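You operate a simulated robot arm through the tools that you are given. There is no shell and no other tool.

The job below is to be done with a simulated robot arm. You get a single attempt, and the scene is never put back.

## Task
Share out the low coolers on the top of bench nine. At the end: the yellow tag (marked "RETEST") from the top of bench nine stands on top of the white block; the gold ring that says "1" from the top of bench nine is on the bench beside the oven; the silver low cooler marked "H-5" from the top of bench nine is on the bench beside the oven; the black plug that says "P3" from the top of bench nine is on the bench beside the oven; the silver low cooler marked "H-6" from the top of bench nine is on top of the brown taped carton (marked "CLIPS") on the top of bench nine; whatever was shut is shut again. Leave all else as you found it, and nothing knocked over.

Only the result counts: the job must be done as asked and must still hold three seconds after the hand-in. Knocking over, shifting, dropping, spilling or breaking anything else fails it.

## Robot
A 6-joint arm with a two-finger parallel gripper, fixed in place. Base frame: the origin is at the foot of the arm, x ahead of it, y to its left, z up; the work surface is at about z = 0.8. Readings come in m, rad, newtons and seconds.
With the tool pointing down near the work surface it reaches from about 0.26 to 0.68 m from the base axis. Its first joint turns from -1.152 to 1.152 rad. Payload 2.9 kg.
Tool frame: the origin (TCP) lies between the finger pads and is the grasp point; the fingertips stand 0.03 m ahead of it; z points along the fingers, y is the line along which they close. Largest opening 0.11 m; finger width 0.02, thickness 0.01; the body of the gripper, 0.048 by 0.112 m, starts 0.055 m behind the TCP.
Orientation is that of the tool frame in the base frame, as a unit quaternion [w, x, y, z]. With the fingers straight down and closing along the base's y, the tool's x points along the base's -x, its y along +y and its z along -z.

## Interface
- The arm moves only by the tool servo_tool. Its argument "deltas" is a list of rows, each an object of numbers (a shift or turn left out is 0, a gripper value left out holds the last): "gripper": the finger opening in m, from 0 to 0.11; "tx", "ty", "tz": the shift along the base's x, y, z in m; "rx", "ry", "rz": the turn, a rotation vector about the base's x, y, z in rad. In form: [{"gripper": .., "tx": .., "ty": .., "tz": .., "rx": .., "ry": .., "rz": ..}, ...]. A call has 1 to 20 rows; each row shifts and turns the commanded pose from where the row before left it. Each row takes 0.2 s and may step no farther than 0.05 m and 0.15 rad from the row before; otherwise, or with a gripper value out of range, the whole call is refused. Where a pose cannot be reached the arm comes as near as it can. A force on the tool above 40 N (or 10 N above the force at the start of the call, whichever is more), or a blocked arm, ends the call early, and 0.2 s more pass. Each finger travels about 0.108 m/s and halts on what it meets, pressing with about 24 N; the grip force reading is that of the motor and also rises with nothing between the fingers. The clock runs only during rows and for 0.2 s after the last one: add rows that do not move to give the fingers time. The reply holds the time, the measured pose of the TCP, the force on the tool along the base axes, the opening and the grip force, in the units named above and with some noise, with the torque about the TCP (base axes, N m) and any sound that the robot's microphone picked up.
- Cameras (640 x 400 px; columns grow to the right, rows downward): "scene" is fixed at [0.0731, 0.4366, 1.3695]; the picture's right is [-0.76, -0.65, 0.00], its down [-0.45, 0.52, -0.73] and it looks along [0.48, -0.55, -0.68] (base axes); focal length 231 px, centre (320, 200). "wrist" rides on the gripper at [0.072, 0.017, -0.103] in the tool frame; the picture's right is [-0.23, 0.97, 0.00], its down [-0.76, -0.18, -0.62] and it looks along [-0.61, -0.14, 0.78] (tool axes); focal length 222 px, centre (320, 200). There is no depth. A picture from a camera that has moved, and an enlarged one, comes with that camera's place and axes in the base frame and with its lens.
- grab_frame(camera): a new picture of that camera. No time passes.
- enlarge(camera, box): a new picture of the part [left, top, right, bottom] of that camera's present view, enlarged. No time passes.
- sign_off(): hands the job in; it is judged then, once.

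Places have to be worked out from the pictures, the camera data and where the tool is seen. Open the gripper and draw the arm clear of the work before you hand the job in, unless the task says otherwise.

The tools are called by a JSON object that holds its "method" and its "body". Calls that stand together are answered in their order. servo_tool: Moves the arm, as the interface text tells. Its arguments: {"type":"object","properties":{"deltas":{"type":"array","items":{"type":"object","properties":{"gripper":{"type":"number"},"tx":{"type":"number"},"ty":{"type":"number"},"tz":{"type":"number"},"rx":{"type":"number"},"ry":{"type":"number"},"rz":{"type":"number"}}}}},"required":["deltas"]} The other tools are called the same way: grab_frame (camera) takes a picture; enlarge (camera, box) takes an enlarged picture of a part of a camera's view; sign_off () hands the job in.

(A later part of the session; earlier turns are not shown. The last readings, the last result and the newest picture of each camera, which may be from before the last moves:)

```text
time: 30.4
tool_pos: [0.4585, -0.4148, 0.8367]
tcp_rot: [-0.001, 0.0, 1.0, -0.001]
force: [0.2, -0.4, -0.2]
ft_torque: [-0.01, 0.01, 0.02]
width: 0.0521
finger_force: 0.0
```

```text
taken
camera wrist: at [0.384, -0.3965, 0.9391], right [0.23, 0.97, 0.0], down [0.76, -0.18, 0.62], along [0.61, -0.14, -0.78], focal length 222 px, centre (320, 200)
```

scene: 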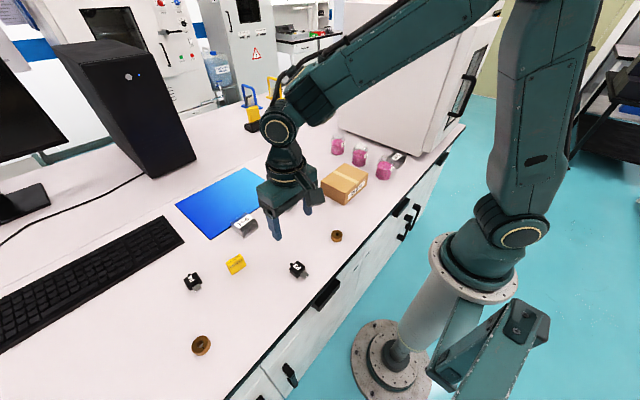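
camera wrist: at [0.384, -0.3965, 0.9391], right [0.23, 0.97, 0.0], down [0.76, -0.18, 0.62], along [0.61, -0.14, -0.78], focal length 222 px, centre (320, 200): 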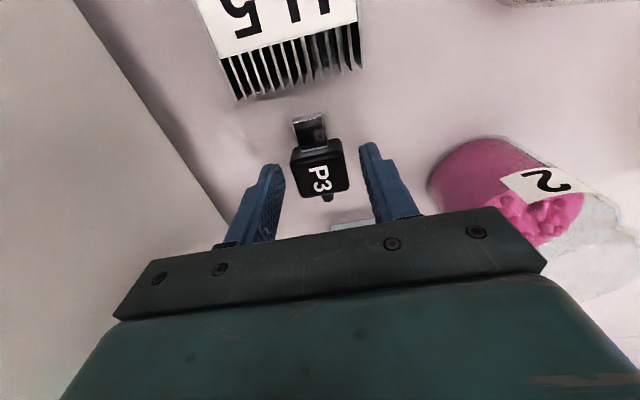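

P3 is down and free. I lift up and head across towards ring 1 in two moves.

{"method": "servo_tool", "body": {"deltas": [{"tz": 0.025}, {"tz": 0.045}, {"tz": 0.045}, {"tz": 0.045}, {"tz": 0.024}, {"ty": 0.046, "tx": -0.005}, {"ty": 0.046, "tx": -0.005}, {"ty": 0.046, "tx": -0.005}, {"ty": 0.046, "tx": -0.005}, {"ty": 0.046, "tx": -0.005}, {"ty": 0.046, "tx": -0.005}, {"ty": 0.046, "tx": -0.005}, {"ty": 0.046, "tx": -0.005}, {"ty": 0.046, "tx": -0.005}, {"ty": 0.046, "tx": -0.005}, {"ty": 0.046, "tx": -0.005}, {"ty": 0.046, "tx": -0.005}, {"ty": 0.046, "tx": -0.005}, {"ty": 0.046, "tx": -0.005}, {"ty": 0.046, "tx": -0.005}]}}

{"method": "servo_tool", "body": {"deltas": [{"ty": 0.046, "tx": -0.004}, {"ty": 0.046, "tx": -0.004}, {"ty": 0.046, "tx": -0.004}, {"ty": 0.046, "tx": -0.004}, {"ty": 0.03, "tx": -0.003, "gripper": 0.08}, {}, {}]}}

{"method": "grab_frame", "body": {"camera": "wrist"}}

{"method": "grab_frame", "body": {"camera": "scene"}}

```text
time: 34.6
tool_pos: [0.3813, 0.2756, 1.0211]
tcp_rot: [0.0, 0.001, 1.0, 0.0]
force: [1.2, 1.0, -0.9]
ft_torque: [0.0, 0.01, 0.0]
width: 0.0521
finger_force: 0.0
```

```text
time: 36.2
tool_pos: [0.3598, 0.4909, 1.0204]
tcp_rot: [0.001, 0.0, 1.0, 0.001]
force: [0.0, 0.2, 0.5]
ft_torque: [0.0, -0.05, -0.02]
width: 0.08
finger_force: 0.0
```

```text
taken
camera wrist: at [0.2872, 0.5087, 1.1227], right [0.23, 0.97, 0.0], down [0.76, -0.18, 0.62], along [0.61, -0.14, -0.78], focal length 222 px, centre (320, 200)
```

wrist: 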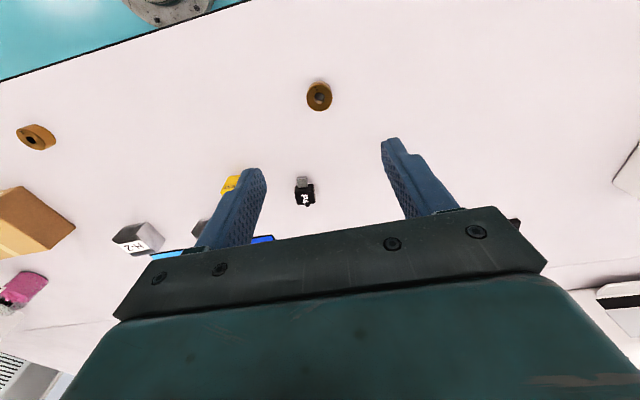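

```text
taken
```

scene: 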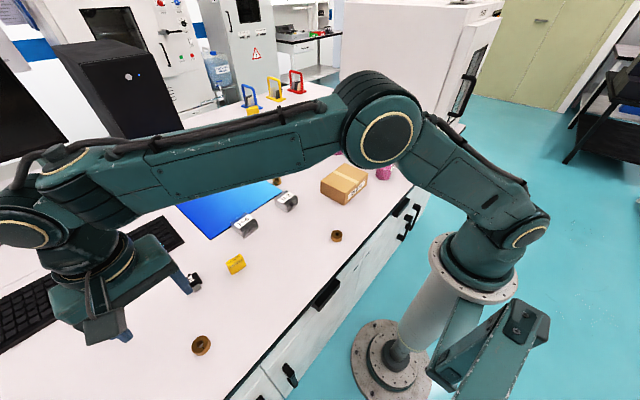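

Ring 1's centre is at (0.361, 0.490), directly under the tool. I lower so the fingertips are about 4 mm above the bench, then close on it.

{"method": "servo_tool", "body": {"deltas": [{"tz": -0.04}, {"tz": -0.045}, {"tz": -0.045}, {"tz": -0.03}, {"tz": -0.018}, {"tz": -0.009}, {}, {"gripper": 0.025}, {"gripper": 0.025}, {"gripper": 0.025}, {"gripper": 0.025}]}}

{"method": "grab_frame", "body": {"camera": "wrist"}}

```text
time: 38.6
tool_pos: [0.3628, 0.4911, 0.8342]
tcp_rot: [0.001, 0.001, 1.0, 0.0]
force: [-0.7, 0.2, -0.7]
ft_torque: [-0.02, -0.03, 0.02]
width: 0.0345
finger_force: 23.8
```

```text
taken
camera wrist: at [0.2894, 0.5086, 0.9361], right [0.23, 0.97, 0.0], down [0.76, -0.18, 0.62], along [0.61, -0.14, -0.78], focal length 222 px, centre (320, 200)
```

wrist: 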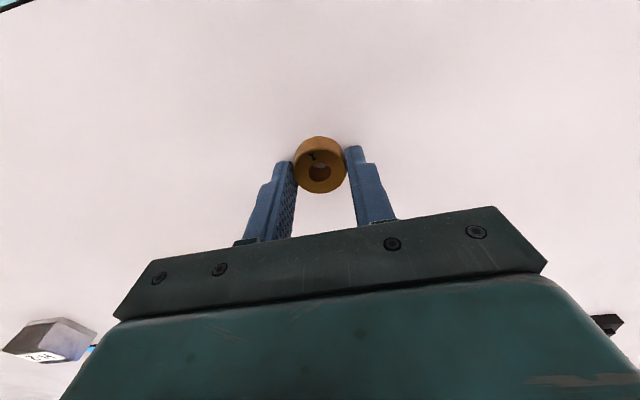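

The ring is gripped (opening 0.0345). I lift it and carry it over to (0.305, -0.41).

{"method": "servo_tool", "body": {"deltas": [{"tz": 0.02}, {"tz": 0.045}, {"tz": 0.045}, {"tz": 0.045}, {"tz": 0.032}, {"ty": -0.046, "tx": -0.003}, {"ty": -0.046, "tx": -0.003}, {"ty": -0.046, "tx": -0.003}, {"ty": -0.046, "tx": -0.003}, {"ty": -0.046, "tx": -0.003}, {"ty": -0.046, "tx": -0.003}, {"ty": -0.046, "tx": -0.003}, {"ty": -0.046, "tx": -0.003}, {"ty": -0.046, "tx": -0.003}, {"ty": -0.046, "tx": -0.003}, {"ty": -0.046, "tx": -0.003}, {"ty": -0.046, "tx": -0.003}, {"ty": -0.046, "tx": -0.003}, {"ty": -0.046, "tx": -0.003}, {"ty": -0.046, "tx": -0.003}]}}

{"method": "grab_frame", "body": {"camera": "wrist"}}

```text
time: 42.8
tool_pos: [0.3177, -0.1988, 1.0203]
tcp_rot: [0.001, -0.001, 1.0, 0.0]
force: [-1.1, -0.7, -0.3]
ft_torque: [0.04, -0.02, 0.03]
width: 0.034
finger_force: 24.0
```

```text
taken
camera wrist: at [0.2445, -0.1822, 1.1234], right [0.23, 0.97, 0.0], down [0.76, -0.18, 0.62], along [0.61, -0.14, -0.78], focal length 222 px, centre (320, 200)
```

wrist: 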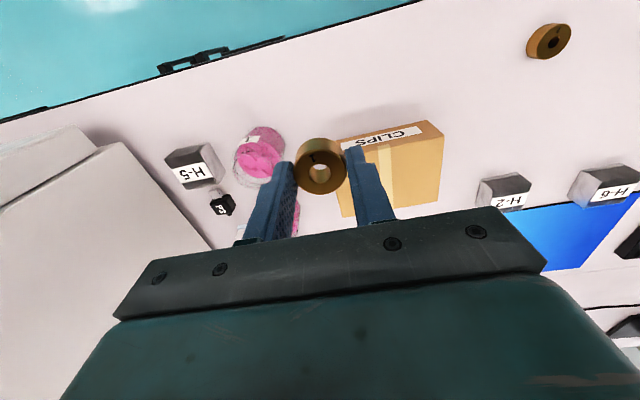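

The view shows H-5 and P3 standing where I placed them. I finish the carry to (0.305, -0.41).

{"method": "servo_tool", "body": {"deltas": [{"ty": -0.046, "tx": -0.003}, {"ty": -0.046, "tx": -0.003}, {"ty": -0.046, "tx": -0.003}, {"ty": -0.046, "tx": -0.003}, {"ty": -0.025}, {}, {}]}}

{"method": "grab_frame", "body": {"camera": "wrist"}}

{"method": "enlarge", "body": {"camera": "scene", "box": [320, 60, 480, 200]}}

```text
time: 44.4
tool_pos: [0.3064, -0.4093, 1.0207]
tcp_rot: [0.0, -0.001, 1.0, 0.0]
force: [0.4, 0.1, -1.0]
ft_torque: [0.03, 0.0, 0.03]
width: 0.0341
finger_force: 24.4
```

```text
taken
camera wrist: at [0.2332, -0.3916, 1.1228], right [0.23, 0.97, 0.0], down [0.76, -0.18, 0.62], along [0.61, -0.14, -0.78], focal length 222 px, centre (320, 200)
```

wrist: 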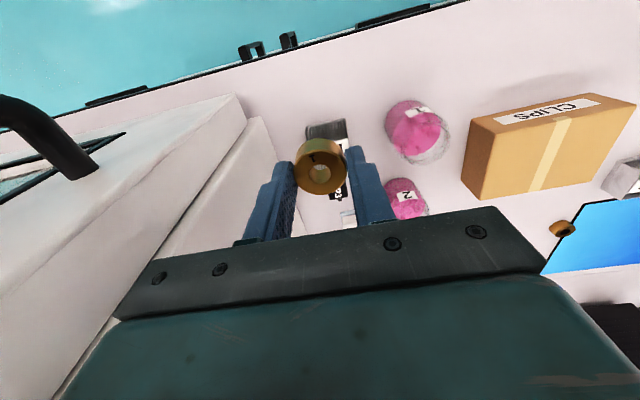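

```text
2.86 times, centred on (400, 130) of scene
camera zoom: at [0.0732, 0.4366, 1.3695], right [-0.76, -0.65, 0.0], down [-0.45, 0.52, -0.73], along [0.48, -0.55, -0.68], focal length 661 px, centre (91, 400)
```

zoom: 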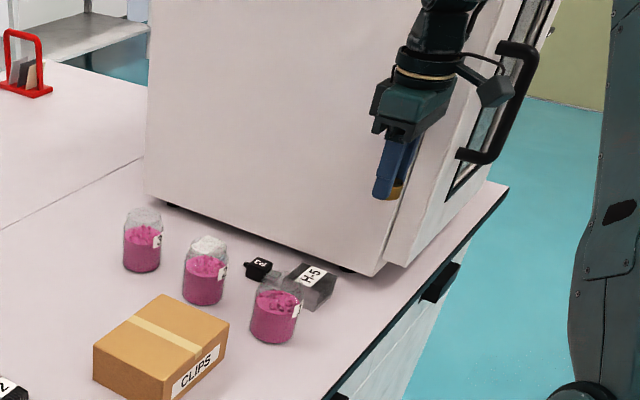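

The drop spot is clear of both the oven and H-5. I lower to about 10 mm above the bench.

{"method": "servo_tool", "body": {"deltas": [{"tz": -0.04}, {"tz": -0.04}, {"tz": -0.04}, {"tz": -0.035}, {"tz": -0.02}, {}]}}

{"method": "grab_frame", "body": {"camera": "wrist"}}

{"method": "enlarge", "body": {"camera": "scene", "box": [320, 60, 480, 200]}}

```text
time: 45.8
tool_pos: [0.3043, -0.4082, 0.8461]
tcp_rot: [-0.001, 0.001, 1.0, 0.0]
force: [-1.0, 0.1, -0.5]
ft_torque: [0.01, -0.01, 0.02]
width: 0.0342
finger_force: 23.5
```

```text
taken
camera wrist: at [0.2314, -0.391, 0.9484], right [0.23, 0.97, 0.0], down [0.76, -0.18, 0.62], along [0.61, -0.14, -0.78], focal length 222 px, centre (320, 200)
```

wrist: 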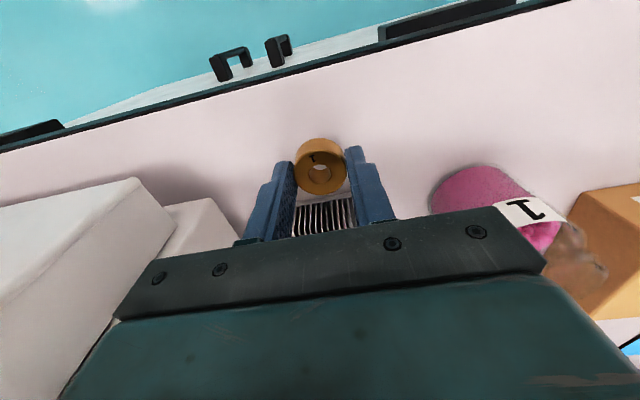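

```text
2.86 times, centred on (400, 130) of scene
camera zoom: at [0.0732, 0.4366, 1.3695], right [-0.76, -0.65, 0.0], down [-0.45, 0.52, -0.73], along [0.48, -0.55, -0.68], focal length 661 px, centre (91, 400)
```

zoom: 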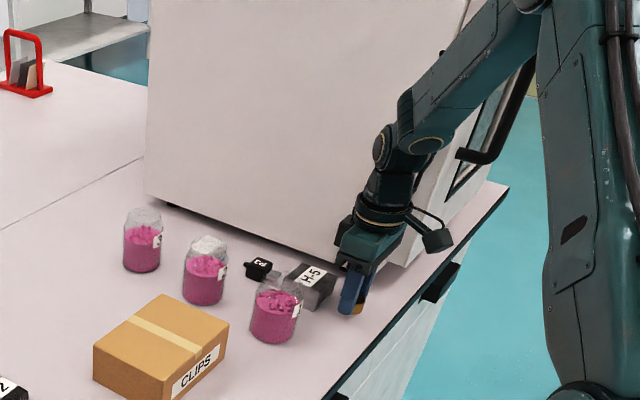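

The gap to H-5 looks fine. I set the ring down and open.

{"method": "servo_tool", "body": {"deltas": [{"tz": -0.006}, {"tz": -0.005}, {}, {"gripper": 0.045}, {"gripper": 0.055}, {}, {}]}}

{"method": "grab_frame", "body": {"camera": "wrist"}}

```text
time: 47.4
tool_pos: [0.3056, -0.4085, 0.834]
tcp_rot: [0.0, 0.0, 1.0, 0.0]
force: [-0.6, -1.1, -0.2]
ft_torque: [-0.03, 0.01, -0.02]
width: 0.0551
finger_force: 0.0
```

```text
taken
camera wrist: at [0.2325, -0.3917, 0.937], right [0.23, 0.97, 0.0], down [0.76, -0.18, 0.62], along [0.61, -0.14, -0.78], focal length 222 px, centre (320, 200)
```

wrist: 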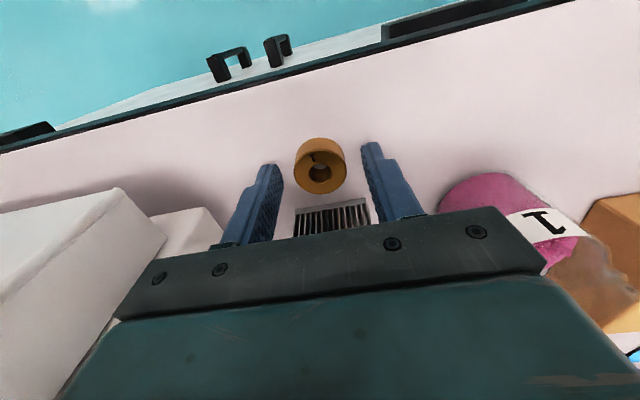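

The ring rests on the bench. I lift away and move over H-6 at about (0.565, 0.227), opening the fingers wide on the way.

{"method": "servo_tool", "body": {"deltas": [{"tz": 0.025}, {"tz": 0.045}, {"tz": 0.045}, {"tz": 0.045}, {"tz": 0.026}, {"tx": 0.0173, "ty": 0.0425}, {"tx": 0.0173, "ty": 0.0425}, {"tx": 0.0173, "ty": 0.0425}, {"tx": 0.0173, "ty": 0.0425}, {"tx": 0.0173, "ty": 0.0425}, {"tx": 0.0173, "ty": 0.0425}, {"tx": 0.0173, "ty": 0.0425}, {"tx": 0.0173, "ty": 0.0425}, {"tx": 0.0173, "ty": 0.0425}, {"tx": 0.0173, "ty": 0.0425}, {"tx": 0.0173, "ty": 0.0425}, {"tx": 0.0173, "ty": 0.0425}, {"tx": 0.0173, "ty": 0.0425}, {"tx": 0.0173, "ty": 0.0425, "gripper": 0.095}, {"tx": 0.0173, "ty": 0.0425}]}}

{"method": "grab_frame", "body": {"camera": "wrist"}}

{"method": "grab_frame", "body": {"camera": "scene"}}

```text
time: 51.6
tool_pos: [0.5664, 0.2305, 1.02]
tcp_rot: [0.0, 0.0, 1.0, 0.0]
force: [0.0, 0.8, -0.6]
ft_torque: [-0.03, -0.03, -0.02]
width: 0.095
finger_force: 0.0
```

```text
taken
camera wrist: at [0.4931, 0.2488, 1.1223], right [0.23, 0.97, 0.0], down [0.76, -0.18, 0.62], along [0.61, -0.14, -0.78], focal length 222 px, centre (320, 200)
```

wrist: 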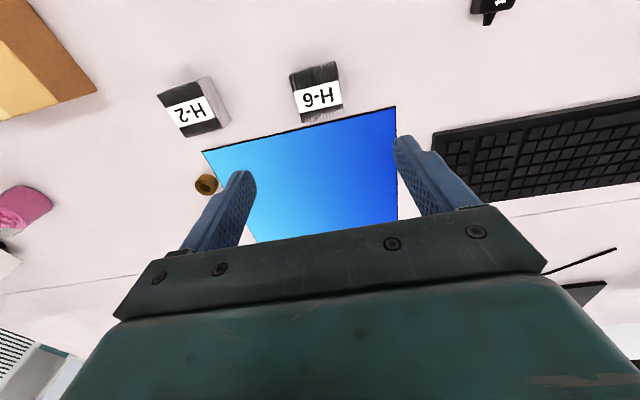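

```text
taken
```

scene: 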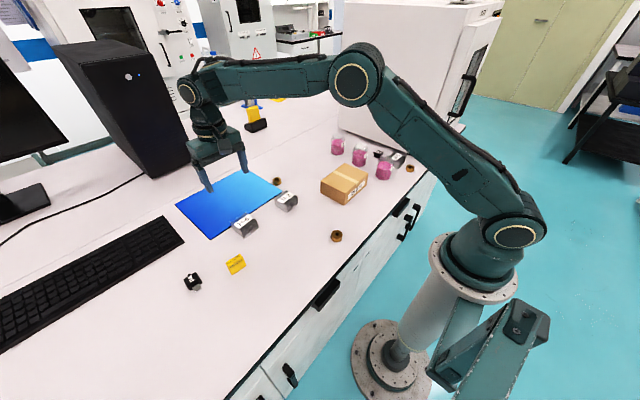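

I zoom on H-6 to align precisely and check its yaw.

{"method": "enlarge", "body": {"camera": "wrist", "box": [280, 50, 360, 130]}}

```text
5.00 times, centred on (320, 90) of wrist
camera zoom: at [0.4931, 0.2488, 1.1223], right [0.23, 0.97, 0.0], down [0.76, -0.18, 0.62], along [0.61, -0.14, -0.78], focal length 1111 px, centre (320, 750)
```

zoom: 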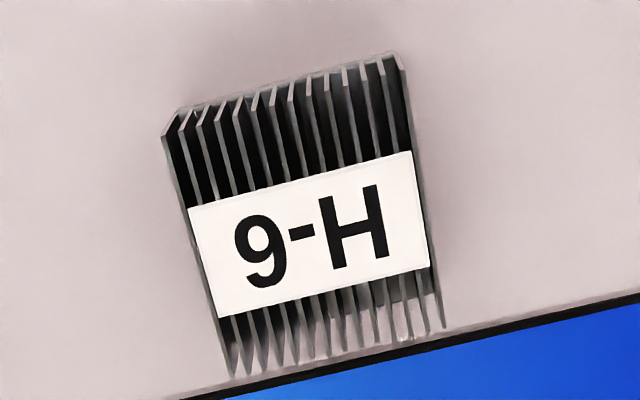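

H-6 sits square, centred at (0.5625, 0.230). I shift 2.5 mm back, lower, and close on its outer plates.

{"method": "servo_tool", "body": {"deltas": [{"tx": -0.0025, "tz": -0.04}, {"tz": -0.045}, {"tz": -0.045}, {"tz": -0.03}, {"tz": -0.016}, {"tz": -0.009}, {}, {"gripper": 0.045}, {"gripper": 0.045}, {"gripper": 0.045}, {"gripper": 0.045}]}}

{"method": "grab_frame", "body": {"camera": "wrist"}}

```text
time: 54.0
tool_pos: [0.5624, 0.228, 0.8351]
tcp_rot: [0.0, 0.0, 1.0, 0.0]
force: [0.6, 0.0, -0.6]
ft_torque: [-0.03, 0.02, -0.02]
width: 0.0574
finger_force: 24.2
```

```text
taken
camera wrist: at [0.4897, 0.2453, 0.9375], right [0.23, 0.97, 0.0], down [0.76, -0.18, 0.62], along [0.61, -0.14, -0.78], focal length 222 px, centre (320, 200)
```

wrist: 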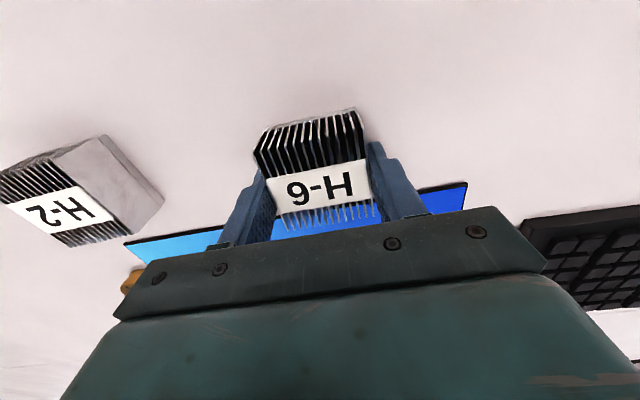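

H-6 is held (opening 0.057). I lift it and carry it to above the carton.

{"method": "servo_tool", "body": {"deltas": [{"tz": 0.02}, {"tz": 0.045}, {"tz": 0.045}, {"tz": 0.045}, {"tz": 0.03}, {"tx": -0.0156, "ty": -0.0445}, {"tx": -0.0156, "ty": -0.0445}, {"tx": -0.0156, "ty": -0.0445}, {"tx": -0.0156, "ty": -0.0445}, {"tx": -0.0156, "ty": -0.0445}, {"tx": -0.0156, "ty": -0.0445}, {"tx": -0.0156, "ty": -0.0445}, {"tx": -0.0156, "ty": -0.0445}, {}, {}]}}

{"method": "grab_frame", "body": {"camera": "wrist"}}

{"method": "enlarge", "body": {"camera": "scene", "box": [240, 80, 440, 230]}}

```text
time: 57.2
tool_pos: [0.4391, -0.1262, 1.0225]
tcp_rot: [-0.001, 0.0, 1.0, 0.001]
force: [0.5, 0.4, -1.3]
ft_torque: [0.01, 0.0, -0.01]
width: 0.0576
finger_force: 24.0
```

```text
taken
camera wrist: at [0.3658, -0.1092, 1.1247], right [0.23, 0.97, 0.0], down [0.76, -0.18, 0.62], along [0.61, -0.14, -0.78], focal length 222 px, centre (320, 200)
```

wrist: 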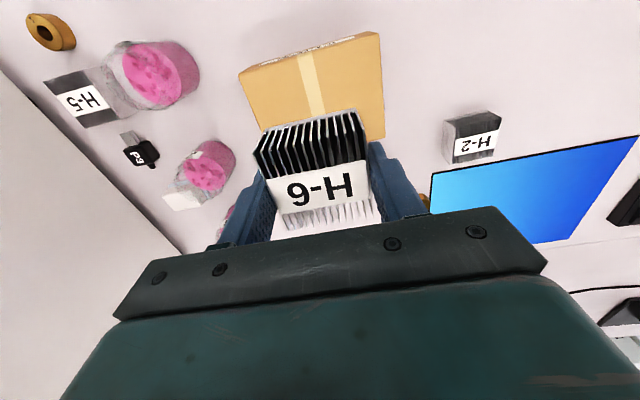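

```text
2.67 times, centred on (340, 155) of scene
camera zoom: at [0.0732, 0.4366, 1.3695], right [-0.76, -0.65, 0.0], down [-0.45, 0.52, -0.73], along [0.48, -0.55, -0.68], focal length 617 px, centre (267, 320)
```

zoom: 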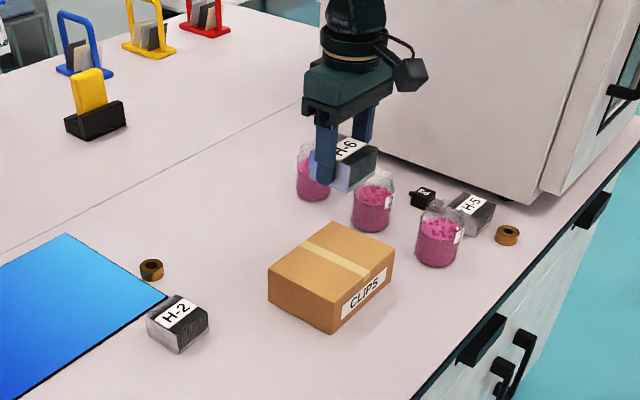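

The carton top spans x 0.388–0.490 and y -0.197 to -0.057, so its centre (0.439, -0.127) is right under the tool. I lower towards the carton top, stopping about 10 mm above it.

{"method": "servo_tool", "body": {"deltas": [{"tz": -0.04}, {"tz": -0.04}, {"tz": -0.03}, {}, {}]}}

{"method": "enlarge", "body": {"camera": "scene", "box": [310, 130, 400, 210]}}

{"method": "grab_frame", "body": {"camera": "wrist"}}

```text
time: 58.4
tool_pos: [0.4376, -0.1263, 0.9109]
tcp_rot: [0.0, 0.001, 1.0, 0.0]
force: [0.1, -0.4, -1.0]
ft_torque: [0.01, 0.0, 0.02]
width: 0.0577
finger_force: 23.5
```

```text
5.00 times, centred on (355, 170) of scene
camera zoom: at [0.0732, 0.4366, 1.3695], right [-0.76, -0.65, 0.0], down [-0.45, 0.52, -0.73], along [0.48, -0.55, -0.68], focal length 1157 px, centre (145, 350)
```

zoom: 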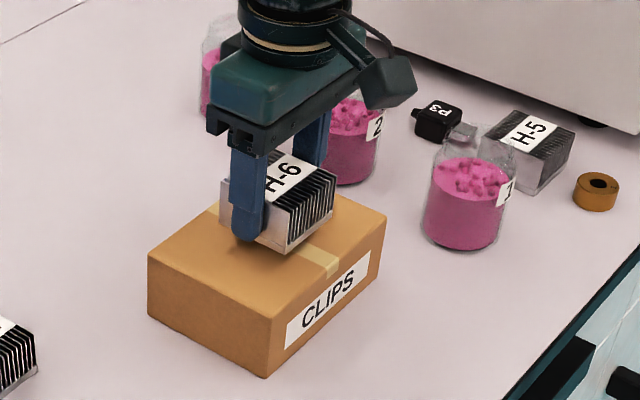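

```text
taken
camera wrist: at [0.3635, -0.109, 1.0139], right [0.23, 0.97, 0.0], down [0.76, -0.18, 0.62], along [0.61, -0.14, -0.78], focal length 222 px, centre (320, 200)
```

wrist: 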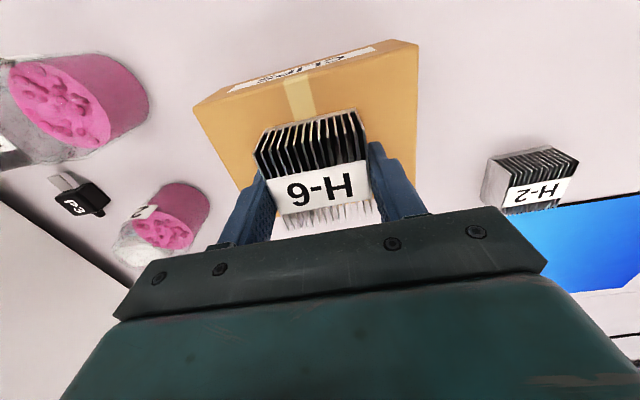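

It's hovering roughly 1 cm above the carton, centred. I creep down in small steps and watch the force.

{"method": "servo_tool", "body": {"deltas": [{"tz": -0.004}, {"tz": -0.003}, {}]}}

{"method": "enlarge", "body": {"camera": "scene", "box": [320, 150, 380, 200]}}

```text
time: 59.2
tool_pos: [0.4373, -0.1273, 0.9036]
tcp_rot: [0.001, 0.0, 1.0, 0.0]
force: [-0.4, 0.3, -1.1]
ft_torque: [0.02, 0.03, 0.0]
width: 0.0577
finger_force: 24.5
```

```text
8.00 times, centred on (350, 175) of scene
camera zoom: at [0.0732, 0.4366, 1.3695], right [-0.76, -0.65, 0.0], down [-0.45, 0.52, -0.73], along [0.48, -0.55, -0.68], focal length 1851 px, centre (80, 400)
```

zoom: 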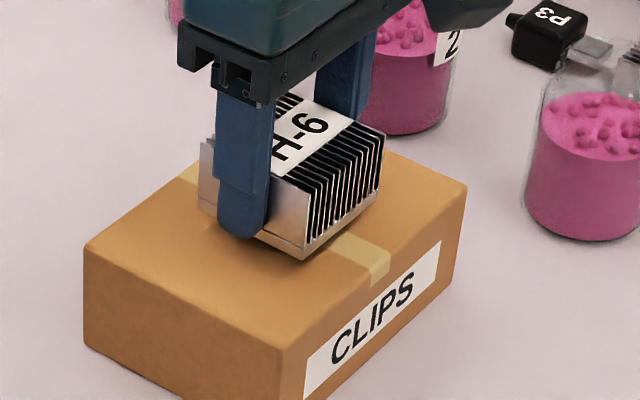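

No contact yet. I continue with 2 mm steps.

{"method": "servo_tool", "body": {"deltas": [{"tz": -0.002}, {}]}}

{"method": "servo_tool", "body": {"deltas": [{"tz": -0.0015}, {}]}}

{"method": "enlarge", "body": {"camera": "scene", "box": [320, 150, 380, 200]}}

```text
time: 59.8
tool_pos: [0.4372, -0.1282, 0.9024]
tcp_rot: [0.0, 0.0, 1.0, 0.0]
force: [0.5, -1.0, -0.4]
ft_torque: [0.0, -0.03, 0.03]
width: 0.0575
finger_force: 23.8
```

```text
time: 60.4
tool_pos: [0.4375, -0.1276, 0.901]
tcp_rot: [0.0, 0.0, 1.0, -0.001]
force: [-0.6, -0.1, -1.3]
ft_torque: [-0.02, -0.01, 0.0]
width: 0.0577
finger_force: 24.3
```

```text
8.00 times, centred on (350, 175) of scene
camera zoom: at [0.0732, 0.4366, 1.3695], right [-0.76, -0.65, 0.0], down [-0.45, 0.52, -0.73], along [0.48, -0.55, -0.68], focal length 1851 px, centre (80, 400)
```

zoom: 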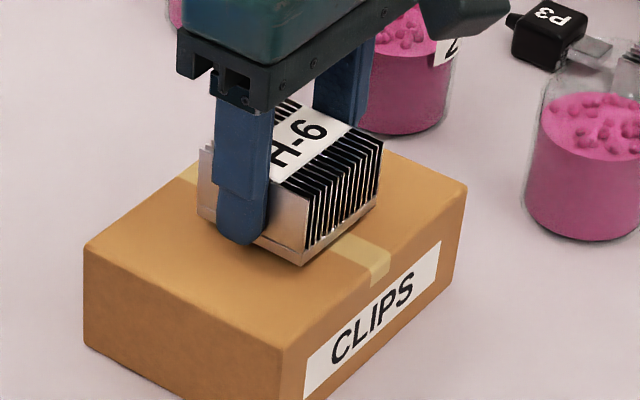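

Still no contact force. I go on in 1.5 mm steps.

{"method": "servo_tool", "body": {"deltas": [{"tz": -0.0015}, {}]}}

{"method": "servo_tool", "body": {"deltas": [{"tz": -0.001}, {}]}}

{"method": "enlarge", "body": {"camera": "scene", "box": [330, 160, 370, 195]}}

```text
time: 61.0
tool_pos: [0.4371, -0.1267, 0.8993]
tcp_rot: [0.0, 0.0, 1.0, 0.0]
force: [0.3, -0.4, -1.4]
ft_torque: [-0.02, -0.02, -0.03]
width: 0.0577
finger_force: 24.0
```

```text
time: 61.6
tool_pos: [0.4367, -0.1268, 0.8975]
tcp_rot: [0.0, 0.0, 1.0, 0.0]
force: [-0.2, 0.1, -0.3]
ft_torque: [0.02, -0.06, -0.03]
width: 0.0578
finger_force: 24.0
```

```text
11.43 times, centred on (350, 178) of scene
camera zoom: at [0.0732, 0.4366, 1.3695], right [-0.76, -0.65, 0.0], down [-0.45, 0.52, -0.73], along [0.48, -0.55, -0.68], focal length 2644 px, centre (-23, 457)
```

zoom: 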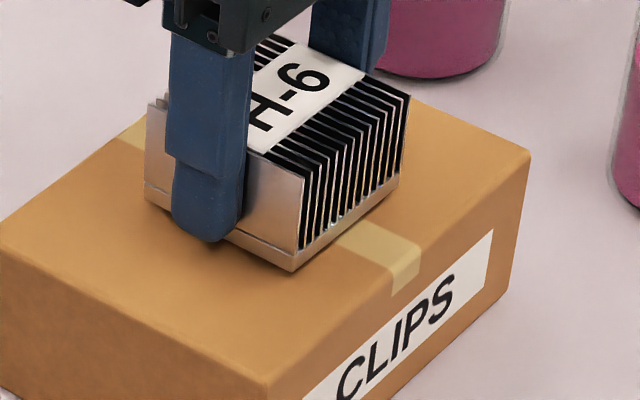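

Force near zero could be the start of contact, or just noise. I keep going in 1 mm steps.

{"method": "servo_tool", "body": {"deltas": [{"tz": -0.001}, {}]}}

{"method": "servo_tool", "body": {"deltas": [{"tz": -0.001}, {}]}}

{"method": "enlarge", "body": {"camera": "scene", "box": [330, 160, 370, 195]}}

```text
time: 62.2
tool_pos: [0.4371, -0.1286, 0.8973]
tcp_rot: [0.001, 0.0, 1.0, 0.0]
force: [0.0, 1.3, -0.2]
ft_torque: [-0.02, -0.01, 0.01]
width: 0.0579
finger_force: 24.2
```

```text
time: 62.8
tool_pos: [0.4388, -0.1285, 0.8949]
tcp_rot: [0.0, 0.001, 1.0, 0.001]
force: [0.2, -0.1, -1.0]
ft_torque: [0.03, -0.03, -0.01]
width: 0.0579
finger_force: 23.7
```

```text
11.43 times, centred on (350, 178) of scene
camera zoom: at [0.0732, 0.4366, 1.3695], right [-0.76, -0.65, 0.0], down [-0.45, 0.52, -0.73], along [0.48, -0.55, -0.68], focal length 2644 px, centre (-23, 457)
```

zoom: 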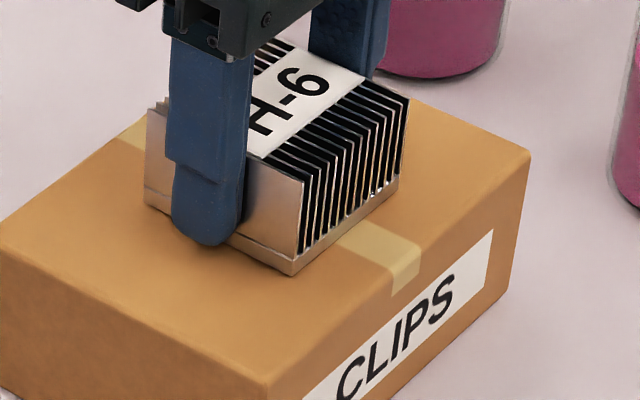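

The cooler is still moving down freely (the image shows about 5 px per 2 mm). I keep stepping 1 mm at a time.

{"method": "servo_tool", "body": {"deltas": [{"tz": -0.001}, {}]}}

{"method": "servo_tool", "body": {"deltas": [{"tz": -0.001}, {}]}}

{"method": "enlarge", "body": {"camera": "scene", "box": [330, 160, 370, 195]}}

```text
time: 63.4
tool_pos: [0.4394, -0.1282, 0.8942]
tcp_rot: [0.0, 0.0, 1.0, 0.0]
force: [0.9, -0.5, 0.4]
ft_torque: [0.02, -0.04, -0.01]
width: 0.0577
finger_force: 23.7
```

```text
time: 64.0
tool_pos: [0.4395, -0.1276, 0.8947]
tcp_rot: [0.0, 0.0, 1.0, -0.001]
force: [-4.6, 2.0, 13.9]
ft_torque: [0.04, 0.27, -0.02]
width: 0.0576
finger_force: 23.5
```

```text
11.43 times, centred on (350, 178) of scene
camera zoom: at [0.0729, 0.4367, 1.3695], right [-0.76, -0.65, 0.0], down [-0.45, 0.52, -0.73], along [0.48, -0.55, -0.68], focal length 2644 px, centre (-23, 457)
```

zoom: 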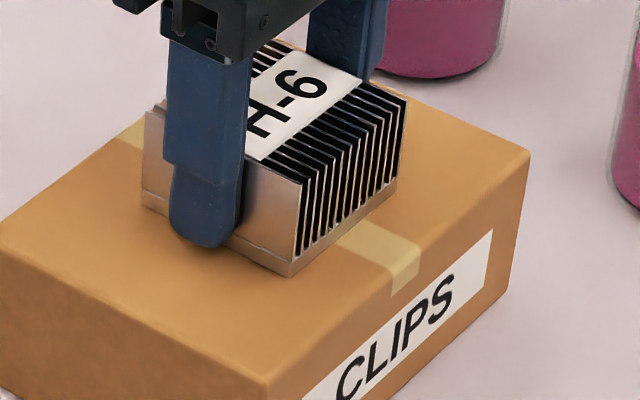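

Contact: 13.9 N at z ≈ 0.8945, so the carton top is at about 0.859. I back off about 1 mm to relax the press and then open.

{"method": "servo_tool", "body": {"deltas": [{"tz": 0.001}, {}, {"gripper": 0.066}, {"gripper": 0.08}, {"gripper": 0.085}, {}]}}

{"method": "enlarge", "body": {"camera": "scene", "box": [310, 130, 400, 210]}}

{"method": "grab_frame", "body": {"camera": "wrist"}}

```text
time: 65.4
tool_pos: [0.4385, -0.1289, 0.8967]
tcp_rot: [0.0, 0.0, 1.0, -0.001]
force: [0.2, -0.4, -1.1]
ft_torque: [0.03, -0.03, 0.02]
width: 0.0851
finger_force: 0.1
```

```text
5.00 times, centred on (355, 170) of scene
camera zoom: at [0.0731, 0.4366, 1.3695], right [-0.76, -0.65, 0.0], down [-0.45, 0.52, -0.73], along [0.48, -0.55, -0.68], focal length 1157 px, centre (145, 350)
```

zoom: 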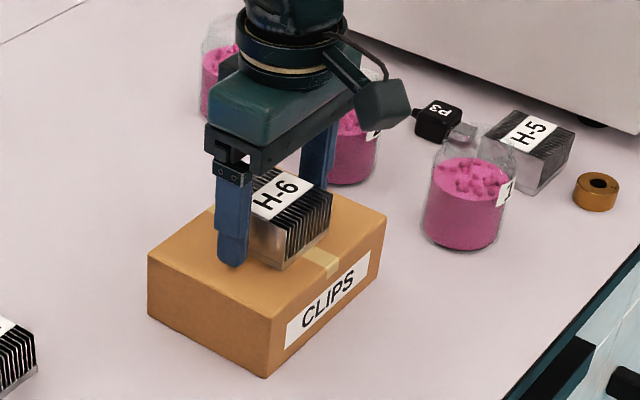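

```text
taken
camera wrist: at [0.3652, -0.1101, 0.9978], right [0.23, 0.97, 0.0], down [0.76, -0.18, 0.62], along [0.61, -0.14, -0.78], focal length 222 px, centre (320, 200)
```

wrist: 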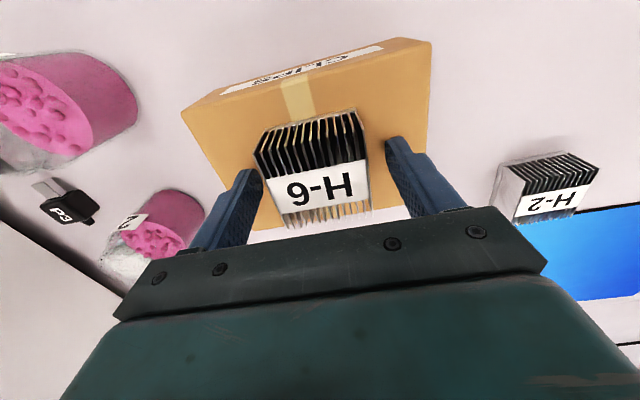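

H-6 rests centred on the carton and the carton hasn't moved. I lift away, and on the way to the yellow tag I turn the tool by about -1.67 rad so the fingers close across the tag's thin side.

{"method": "servo_tool", "body": {"deltas": [{"tz": 0.025}, {"tz": 0.045}, {"tz": 0.045}, {"tz": 0.01}, {"tx": 0.002, "ty": 0.0381, "rz": -0.1392}, {"tx": 0.002, "ty": 0.0381, "rz": -0.1392}, {"tx": 0.002, "ty": 0.0381, "rz": -0.1392}, {"tx": 0.002, "ty": 0.0381, "rz": -0.1392}, {"tx": 0.002, "ty": 0.0381, "rz": -0.1392}, {"tx": 0.002, "ty": 0.0381, "rz": -0.1392}, {"tx": 0.002, "ty": 0.0381, "rz": -0.1392}, {"tx": 0.002, "ty": 0.0381, "rz": -0.1392}, {"tx": 0.002, "ty": 0.0381, "rz": -0.1392}, {"tx": 0.002, "ty": 0.0381, "rz": -0.1392}, {"tx": 0.002, "ty": 0.0381, "rz": -0.1392}, {"tx": 0.002, "ty": 0.0381, "rz": -0.1392}, {}, {}]}}

{"method": "grab_frame", "body": {"camera": "wrist"}}

{"method": "grab_frame", "body": {"camera": "scene"}}

```text
time: 69.2
tool_pos: [0.4646, 0.3305, 1.0197]
tcp_rot: [0.0, 0.742, 0.671, 0.0]
force: [-1.1, -0.5, 0.5]
ft_torque: [-0.01, -0.01, -0.01]
width: 0.085
finger_force: 0.0
```

```text
taken
camera wrist: at [0.4872, 0.4013, 1.1226], right [0.95, -0.32, 0.0], down [-0.25, -0.74, 0.62], along [-0.2, -0.59, -0.78], focal length 222 px, centre (320, 200)
```

wrist: 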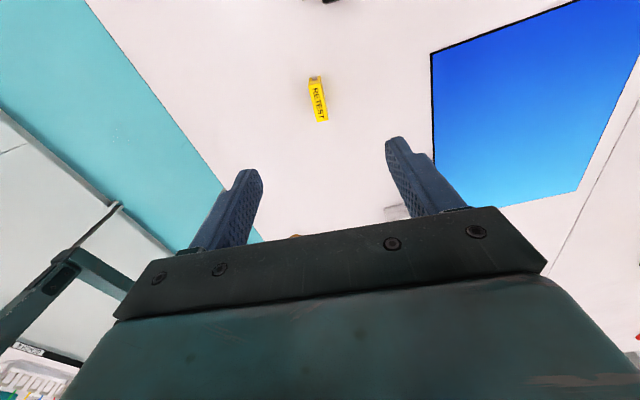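

```text
taken
```

scene: 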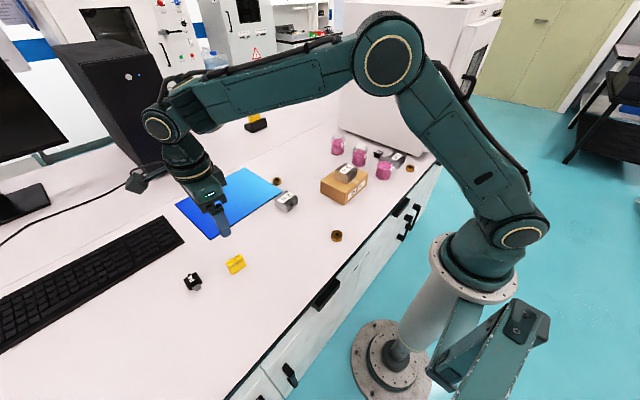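

The tool turned as wanted (yaw -1.67). I zoom on the tag from here to refine its position.

{"method": "enlarge", "body": {"camera": "wrist", "box": [290, 60, 350, 135]}}

```text
5.33 times, centred on (320, 98) of wrist
camera zoom: at [0.4872, 0.4013, 1.1226], right [0.95, -0.32, 0.0], down [-0.25, -0.74, 0.62], along [-0.2, -0.59, -0.78], focal length 1185 px, centre (320, 747)
```

zoom: 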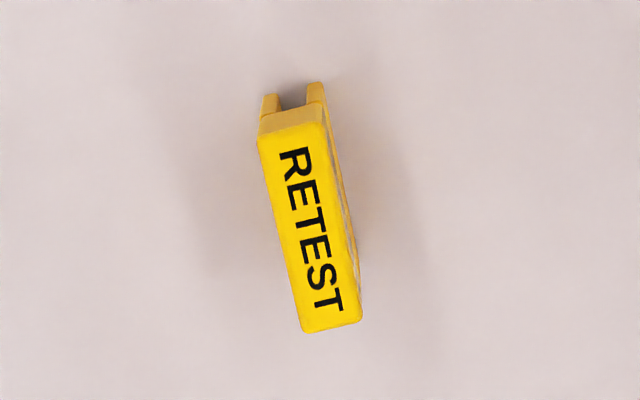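

The tag is an inverted-U clip centred at (0.461, 0.330) with yaw about -0.12. I fine-tune, narrow the fingers to 0.05 and lower most of the way.

{"method": "servo_tool", "body": {"deltas": [{"tx": -0.0018, "rz": -0.02, "tz": -0.03, "gripper": 0.05}, {"tz": -0.045}, {"tz": -0.04}, {"tz": -0.01}, {}, {}]}}

{"method": "grab_frame", "body": {"camera": "wrist"}}

{"method": "enlarge", "body": {"camera": "scene", "box": [190, 220, 290, 300]}}

```text
time: 70.6
tool_pos: [0.4608, 0.3308, 0.8947]
tcp_rot: [0.0, 0.748, 0.664, 0.0]
force: [0.0, 0.1, 0.0]
ft_torque: [0.02, 0.0, 0.01]
width: 0.0498
finger_force: 0.1
```

```text
taken
camera wrist: at [0.4856, 0.4016, 0.9982], right [0.94, -0.34, 0.0], down [-0.27, -0.73, 0.62], along [-0.21, -0.59, -0.78], focal length 222 px, centre (320, 200)
```

wrist: 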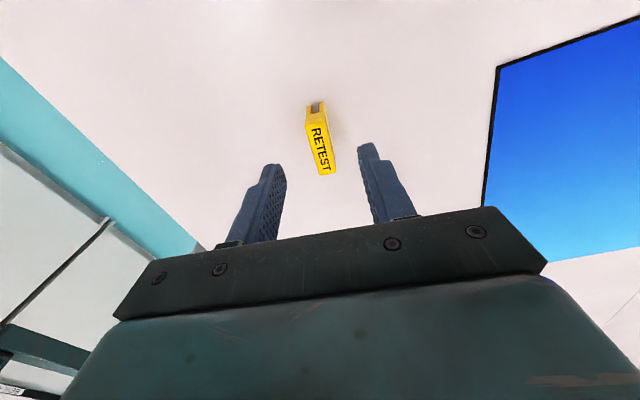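

```text
5.00 times, centred on (240, 260) of scene
camera zoom: at [0.0731, 0.4366, 1.3695], right [-0.76, -0.65, 0.0], down [-0.45, 0.52, -0.73], along [0.48, -0.55, -0.68], focal length 1157 px, centre (720, -100)
```

zoom: 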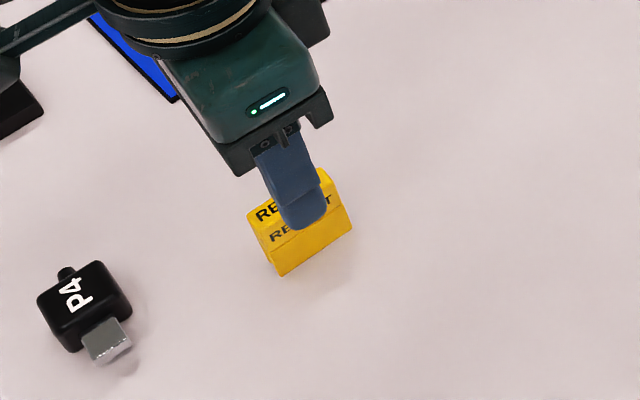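

The tag sits centred between the fingers. I lower 5 cm and close gently.

{"method": "servo_tool", "body": {"deltas": [{"tz": -0.025}, {"tz": -0.017}, {"tz": -0.008}, {}, {"gripper": 0.03}, {"gripper": 0.02}, {"gripper": 0.005}, {}, {}]}}

{"method": "grab_frame", "body": {"camera": "wrist"}}

{"method": "enlarge", "body": {"camera": "scene", "box": [190, 220, 290, 300]}}

```text
time: 72.6
tool_pos: [0.4612, 0.3298, 0.8448]
tcp_rot: [0.0, 0.749, 0.663, 0.0]
force: [-0.3, -0.7, -0.1]
ft_torque: [-0.03, 0.01, 0.05]
width: 0.0139
finger_force: 23.8
```

```text
taken
camera wrist: at [0.4853, 0.4009, 0.9483], right [0.94, -0.34, 0.0], down [-0.27, -0.73, 0.62], along [-0.21, -0.59, -0.78], focal length 222 px, centre (320, 200)
```

wrist: 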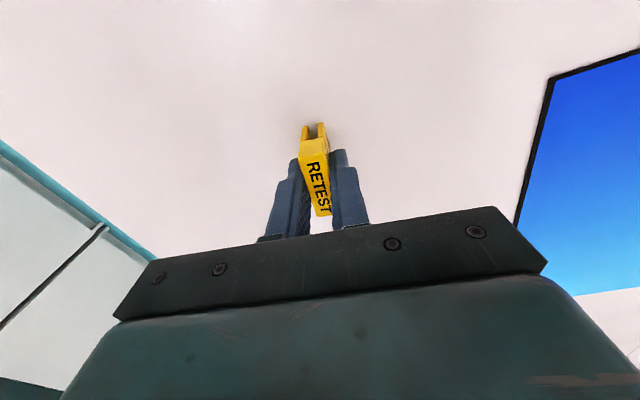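

```text
5.00 times, centred on (240, 260) of scene
camera zoom: at [0.0731, 0.4366, 1.3695], right [-0.76, -0.65, 0.0], down [-0.45, 0.52, -0.73], along [0.48, -0.55, -0.68], focal length 1157 px, centre (720, -100)
```

zoom: 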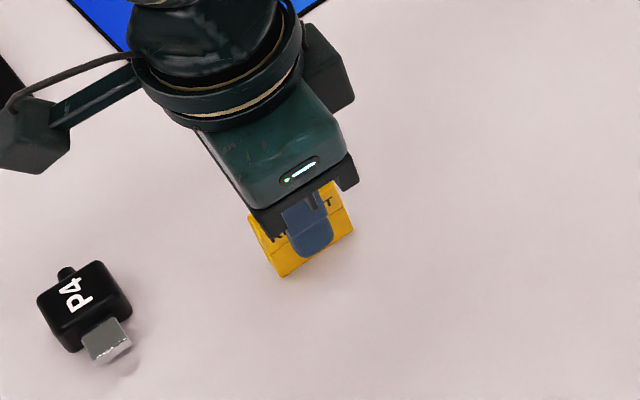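

The tag is held (opening 0.0139). I lift it and carry it towards the white block, turning back to a square yaw on the way.

{"method": "servo_tool", "body": {"deltas": [{"tz": 0.02}, {"tz": 0.045}, {"tz": 0.045}, {"tz": 0.045}, {"tz": 0.03}, {"tx": 0.004, "ty": -0.0447, "rz": 0.008}, {"tx": 0.004, "ty": -0.0447, "rz": 0.008}, {"tx": 0.004, "ty": -0.0447, "rz": 0.008}, {"tx": 0.004, "ty": -0.0447, "rz": 0.008}, {"tx": 0.004, "ty": -0.0447, "rz": 0.008}, {"tx": 0.004, "ty": -0.0447, "rz": 0.008}, {"tx": 0.004, "ty": -0.0447, "rz": 0.008}, {"tx": 0.004, "ty": -0.0447, "rz": 0.008}, {"tx": 0.004, "ty": -0.0447, "rz": 0.008}, {"tx": 0.004, "ty": -0.0447, "rz": 0.008}, {"tx": 0.004, "ty": -0.0447, "rz": 0.008}, {"tx": 0.004, "ty": -0.0447, "rz": 0.008}, {"tx": 0.004, "ty": -0.0447, "rz": 0.008}, {"tx": 0.004, "ty": -0.0447, "rz": 0.008}, {"tx": 0.004, "ty": -0.0447, "rz": 0.008}]}}

{"method": "grab_frame", "body": {"camera": "wrist"}}

{"method": "grab_frame", "body": {"camera": "scene"}}

```text
time: 76.8
tool_pos: [0.5227, -0.3391, 1.0319]
tcp_rot: [0.0, 0.707, 0.708, 0.001]
force: [-0.6, 0.4, 0.1]
ft_torque: [0.01, 0.01, 0.03]
width: 0.0139
finger_force: 23.9
```

```text
taken
camera wrist: at [0.5384, -0.2666, 1.1334], right [0.97, -0.23, 0.0], down [-0.18, -0.76, 0.62], along [-0.14, -0.61, -0.78], focal length 222 px, centre (320, 200)
```

wrist: 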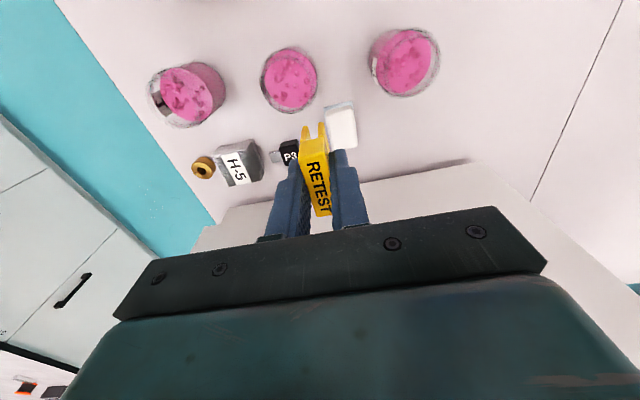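

```text
taken
```

scene: 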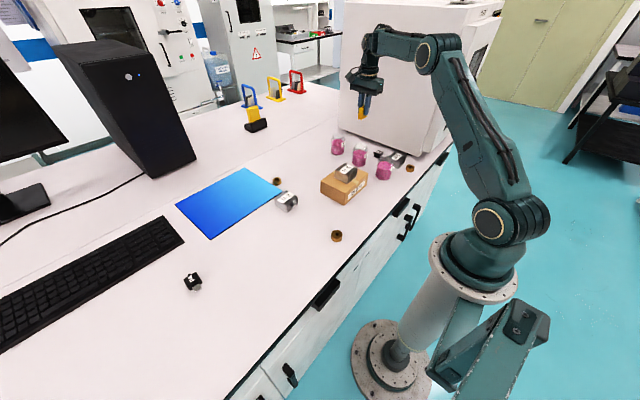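

The wrist camera now looks straight onto the white block. I zoom in to refine its top centre.

{"method": "enlarge", "body": {"camera": "wrist", "box": [295, 80, 375, 170]}}

```text
4.44 times, centred on (335, 125) of wrist
camera zoom: at [0.5384, -0.2666, 1.1334], right [0.97, -0.23, 0.0], down [-0.18, -0.76, 0.62], along [-0.14, -0.61, -0.78], focal length 987 px, centre (253, 533)
```

zoom: 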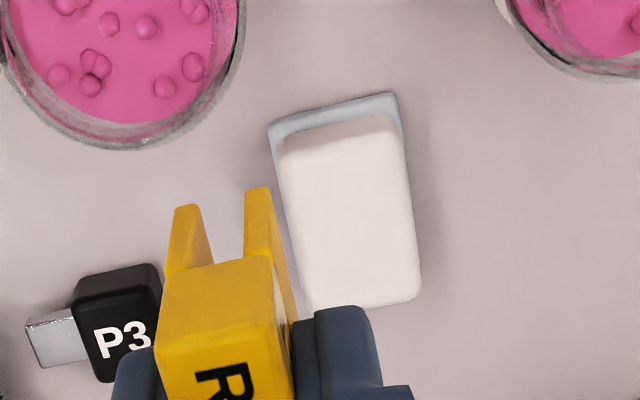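

The block's top centre comes out at (0.540, -0.387), about 3.5 x 5.2 cm and square to the axes. I move above it and let the arm settle.

{"method": "servo_tool", "body": {"deltas": [{"tx": 0.009, "ty": -0.023}, {"tx": 0.009, "ty": -0.023}, {}, {}, {}]}}

{"method": "grab_frame", "body": {"camera": "wrist"}}

{"method": "enlarge", "body": {"camera": "scene", "box": [320, 70, 430, 190]}}

```text
time: 78.0
tool_pos: [0.5376, -0.3834, 1.0292]
tcp_rot: [0.0, 0.707, 0.707, 0.0]
force: [-0.1, 0.3, 0.4]
ft_torque: [0.03, 0.04, 0.02]
width: 0.0139
finger_force: 24.1
```

```text
taken
camera wrist: at [0.5538, -0.3105, 1.1321], right [0.97, -0.23, 0.0], down [-0.18, -0.76, 0.62], along [-0.14, -0.61, -0.78], focal length 222 px, centre (320, 200)
```

wrist: 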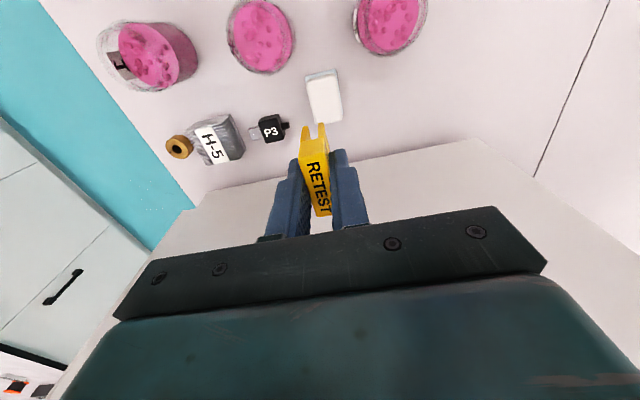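

```text
3.33 times, centred on (375, 130) of scene
camera zoom: at [0.0731, 0.4366, 1.3695], right [-0.76, -0.65, 0.0], down [-0.45, 0.52, -0.73], along [0.48, -0.55, -0.68], focal length 771 px, centre (137, 433)
```

zoom: 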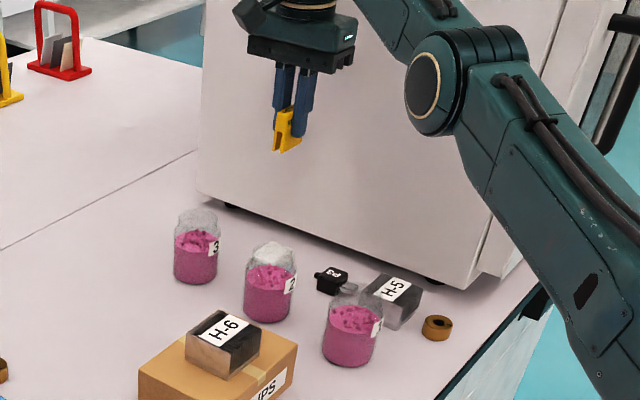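

I zoom on the block once more from here to check the alignment before lowering.

{"method": "enlarge", "body": {"camera": "wrist", "box": [285, 50, 365, 140]}}

```text
4.44 times, centred on (325, 95) of wrist
camera zoom: at [0.5538, -0.3105, 1.1321], right [0.97, -0.23, 0.0], down [-0.18, -0.76, 0.62], along [-0.14, -0.61, -0.78], focal length 987 px, centre (298, 667)
```

zoom: 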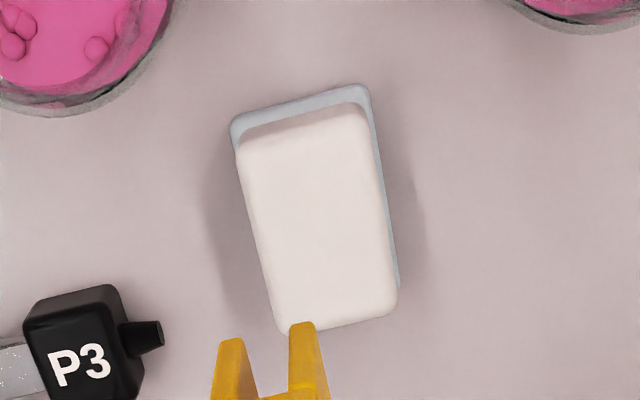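

The tag and TCP are at (0.537, -0.383) and the block's centre is at (0.5415, -0.388). I correct by (+4.5, -5) mm and lower to about 1 cm above the expected contact.

{"method": "servo_tool", "body": {"deltas": [{"tx": 0.0045, "ty": -0.005}, {"tz": -0.03}, {"tz": -0.04}, {"tz": -0.035}, {"tz": -0.02}, {}, {}]}}

{"method": "grab_frame", "body": {"camera": "wrist"}}

{"method": "enlarge", "body": {"camera": "scene", "box": [330, 100, 400, 180]}}

```text
time: 79.6
tool_pos: [0.5366, -0.3849, 0.9034]
tcp_rot: [0.0, 0.707, 0.707, 0.0]
force: [0.4, -0.8, 0.2]
ft_torque: [0.02, -0.01, -0.02]
width: 0.0138
finger_force: 24.0
out of reach, approached as far as the arm can: row 1
```

```text
taken
camera wrist: at [0.5527, -0.3125, 1.0055], right [0.97, -0.23, 0.0], down [-0.18, -0.76, 0.62], along [-0.14, -0.61, -0.78], focal length 222 px, centre (320, 200)
```

wrist: 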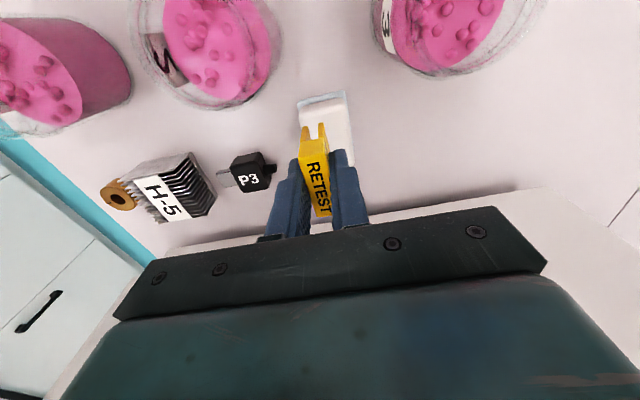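

```text
5.00 times, centred on (365, 140) of scene
camera zoom: at [0.0731, 0.4366, 1.3695], right [-0.76, -0.65, 0.0], down [-0.45, 0.52, -0.73], along [0.48, -0.55, -0.68], focal length 1157 px, centre (95, 500)
```

zoom: 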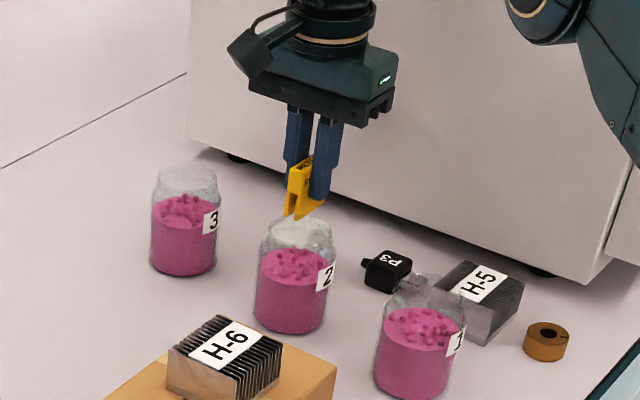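

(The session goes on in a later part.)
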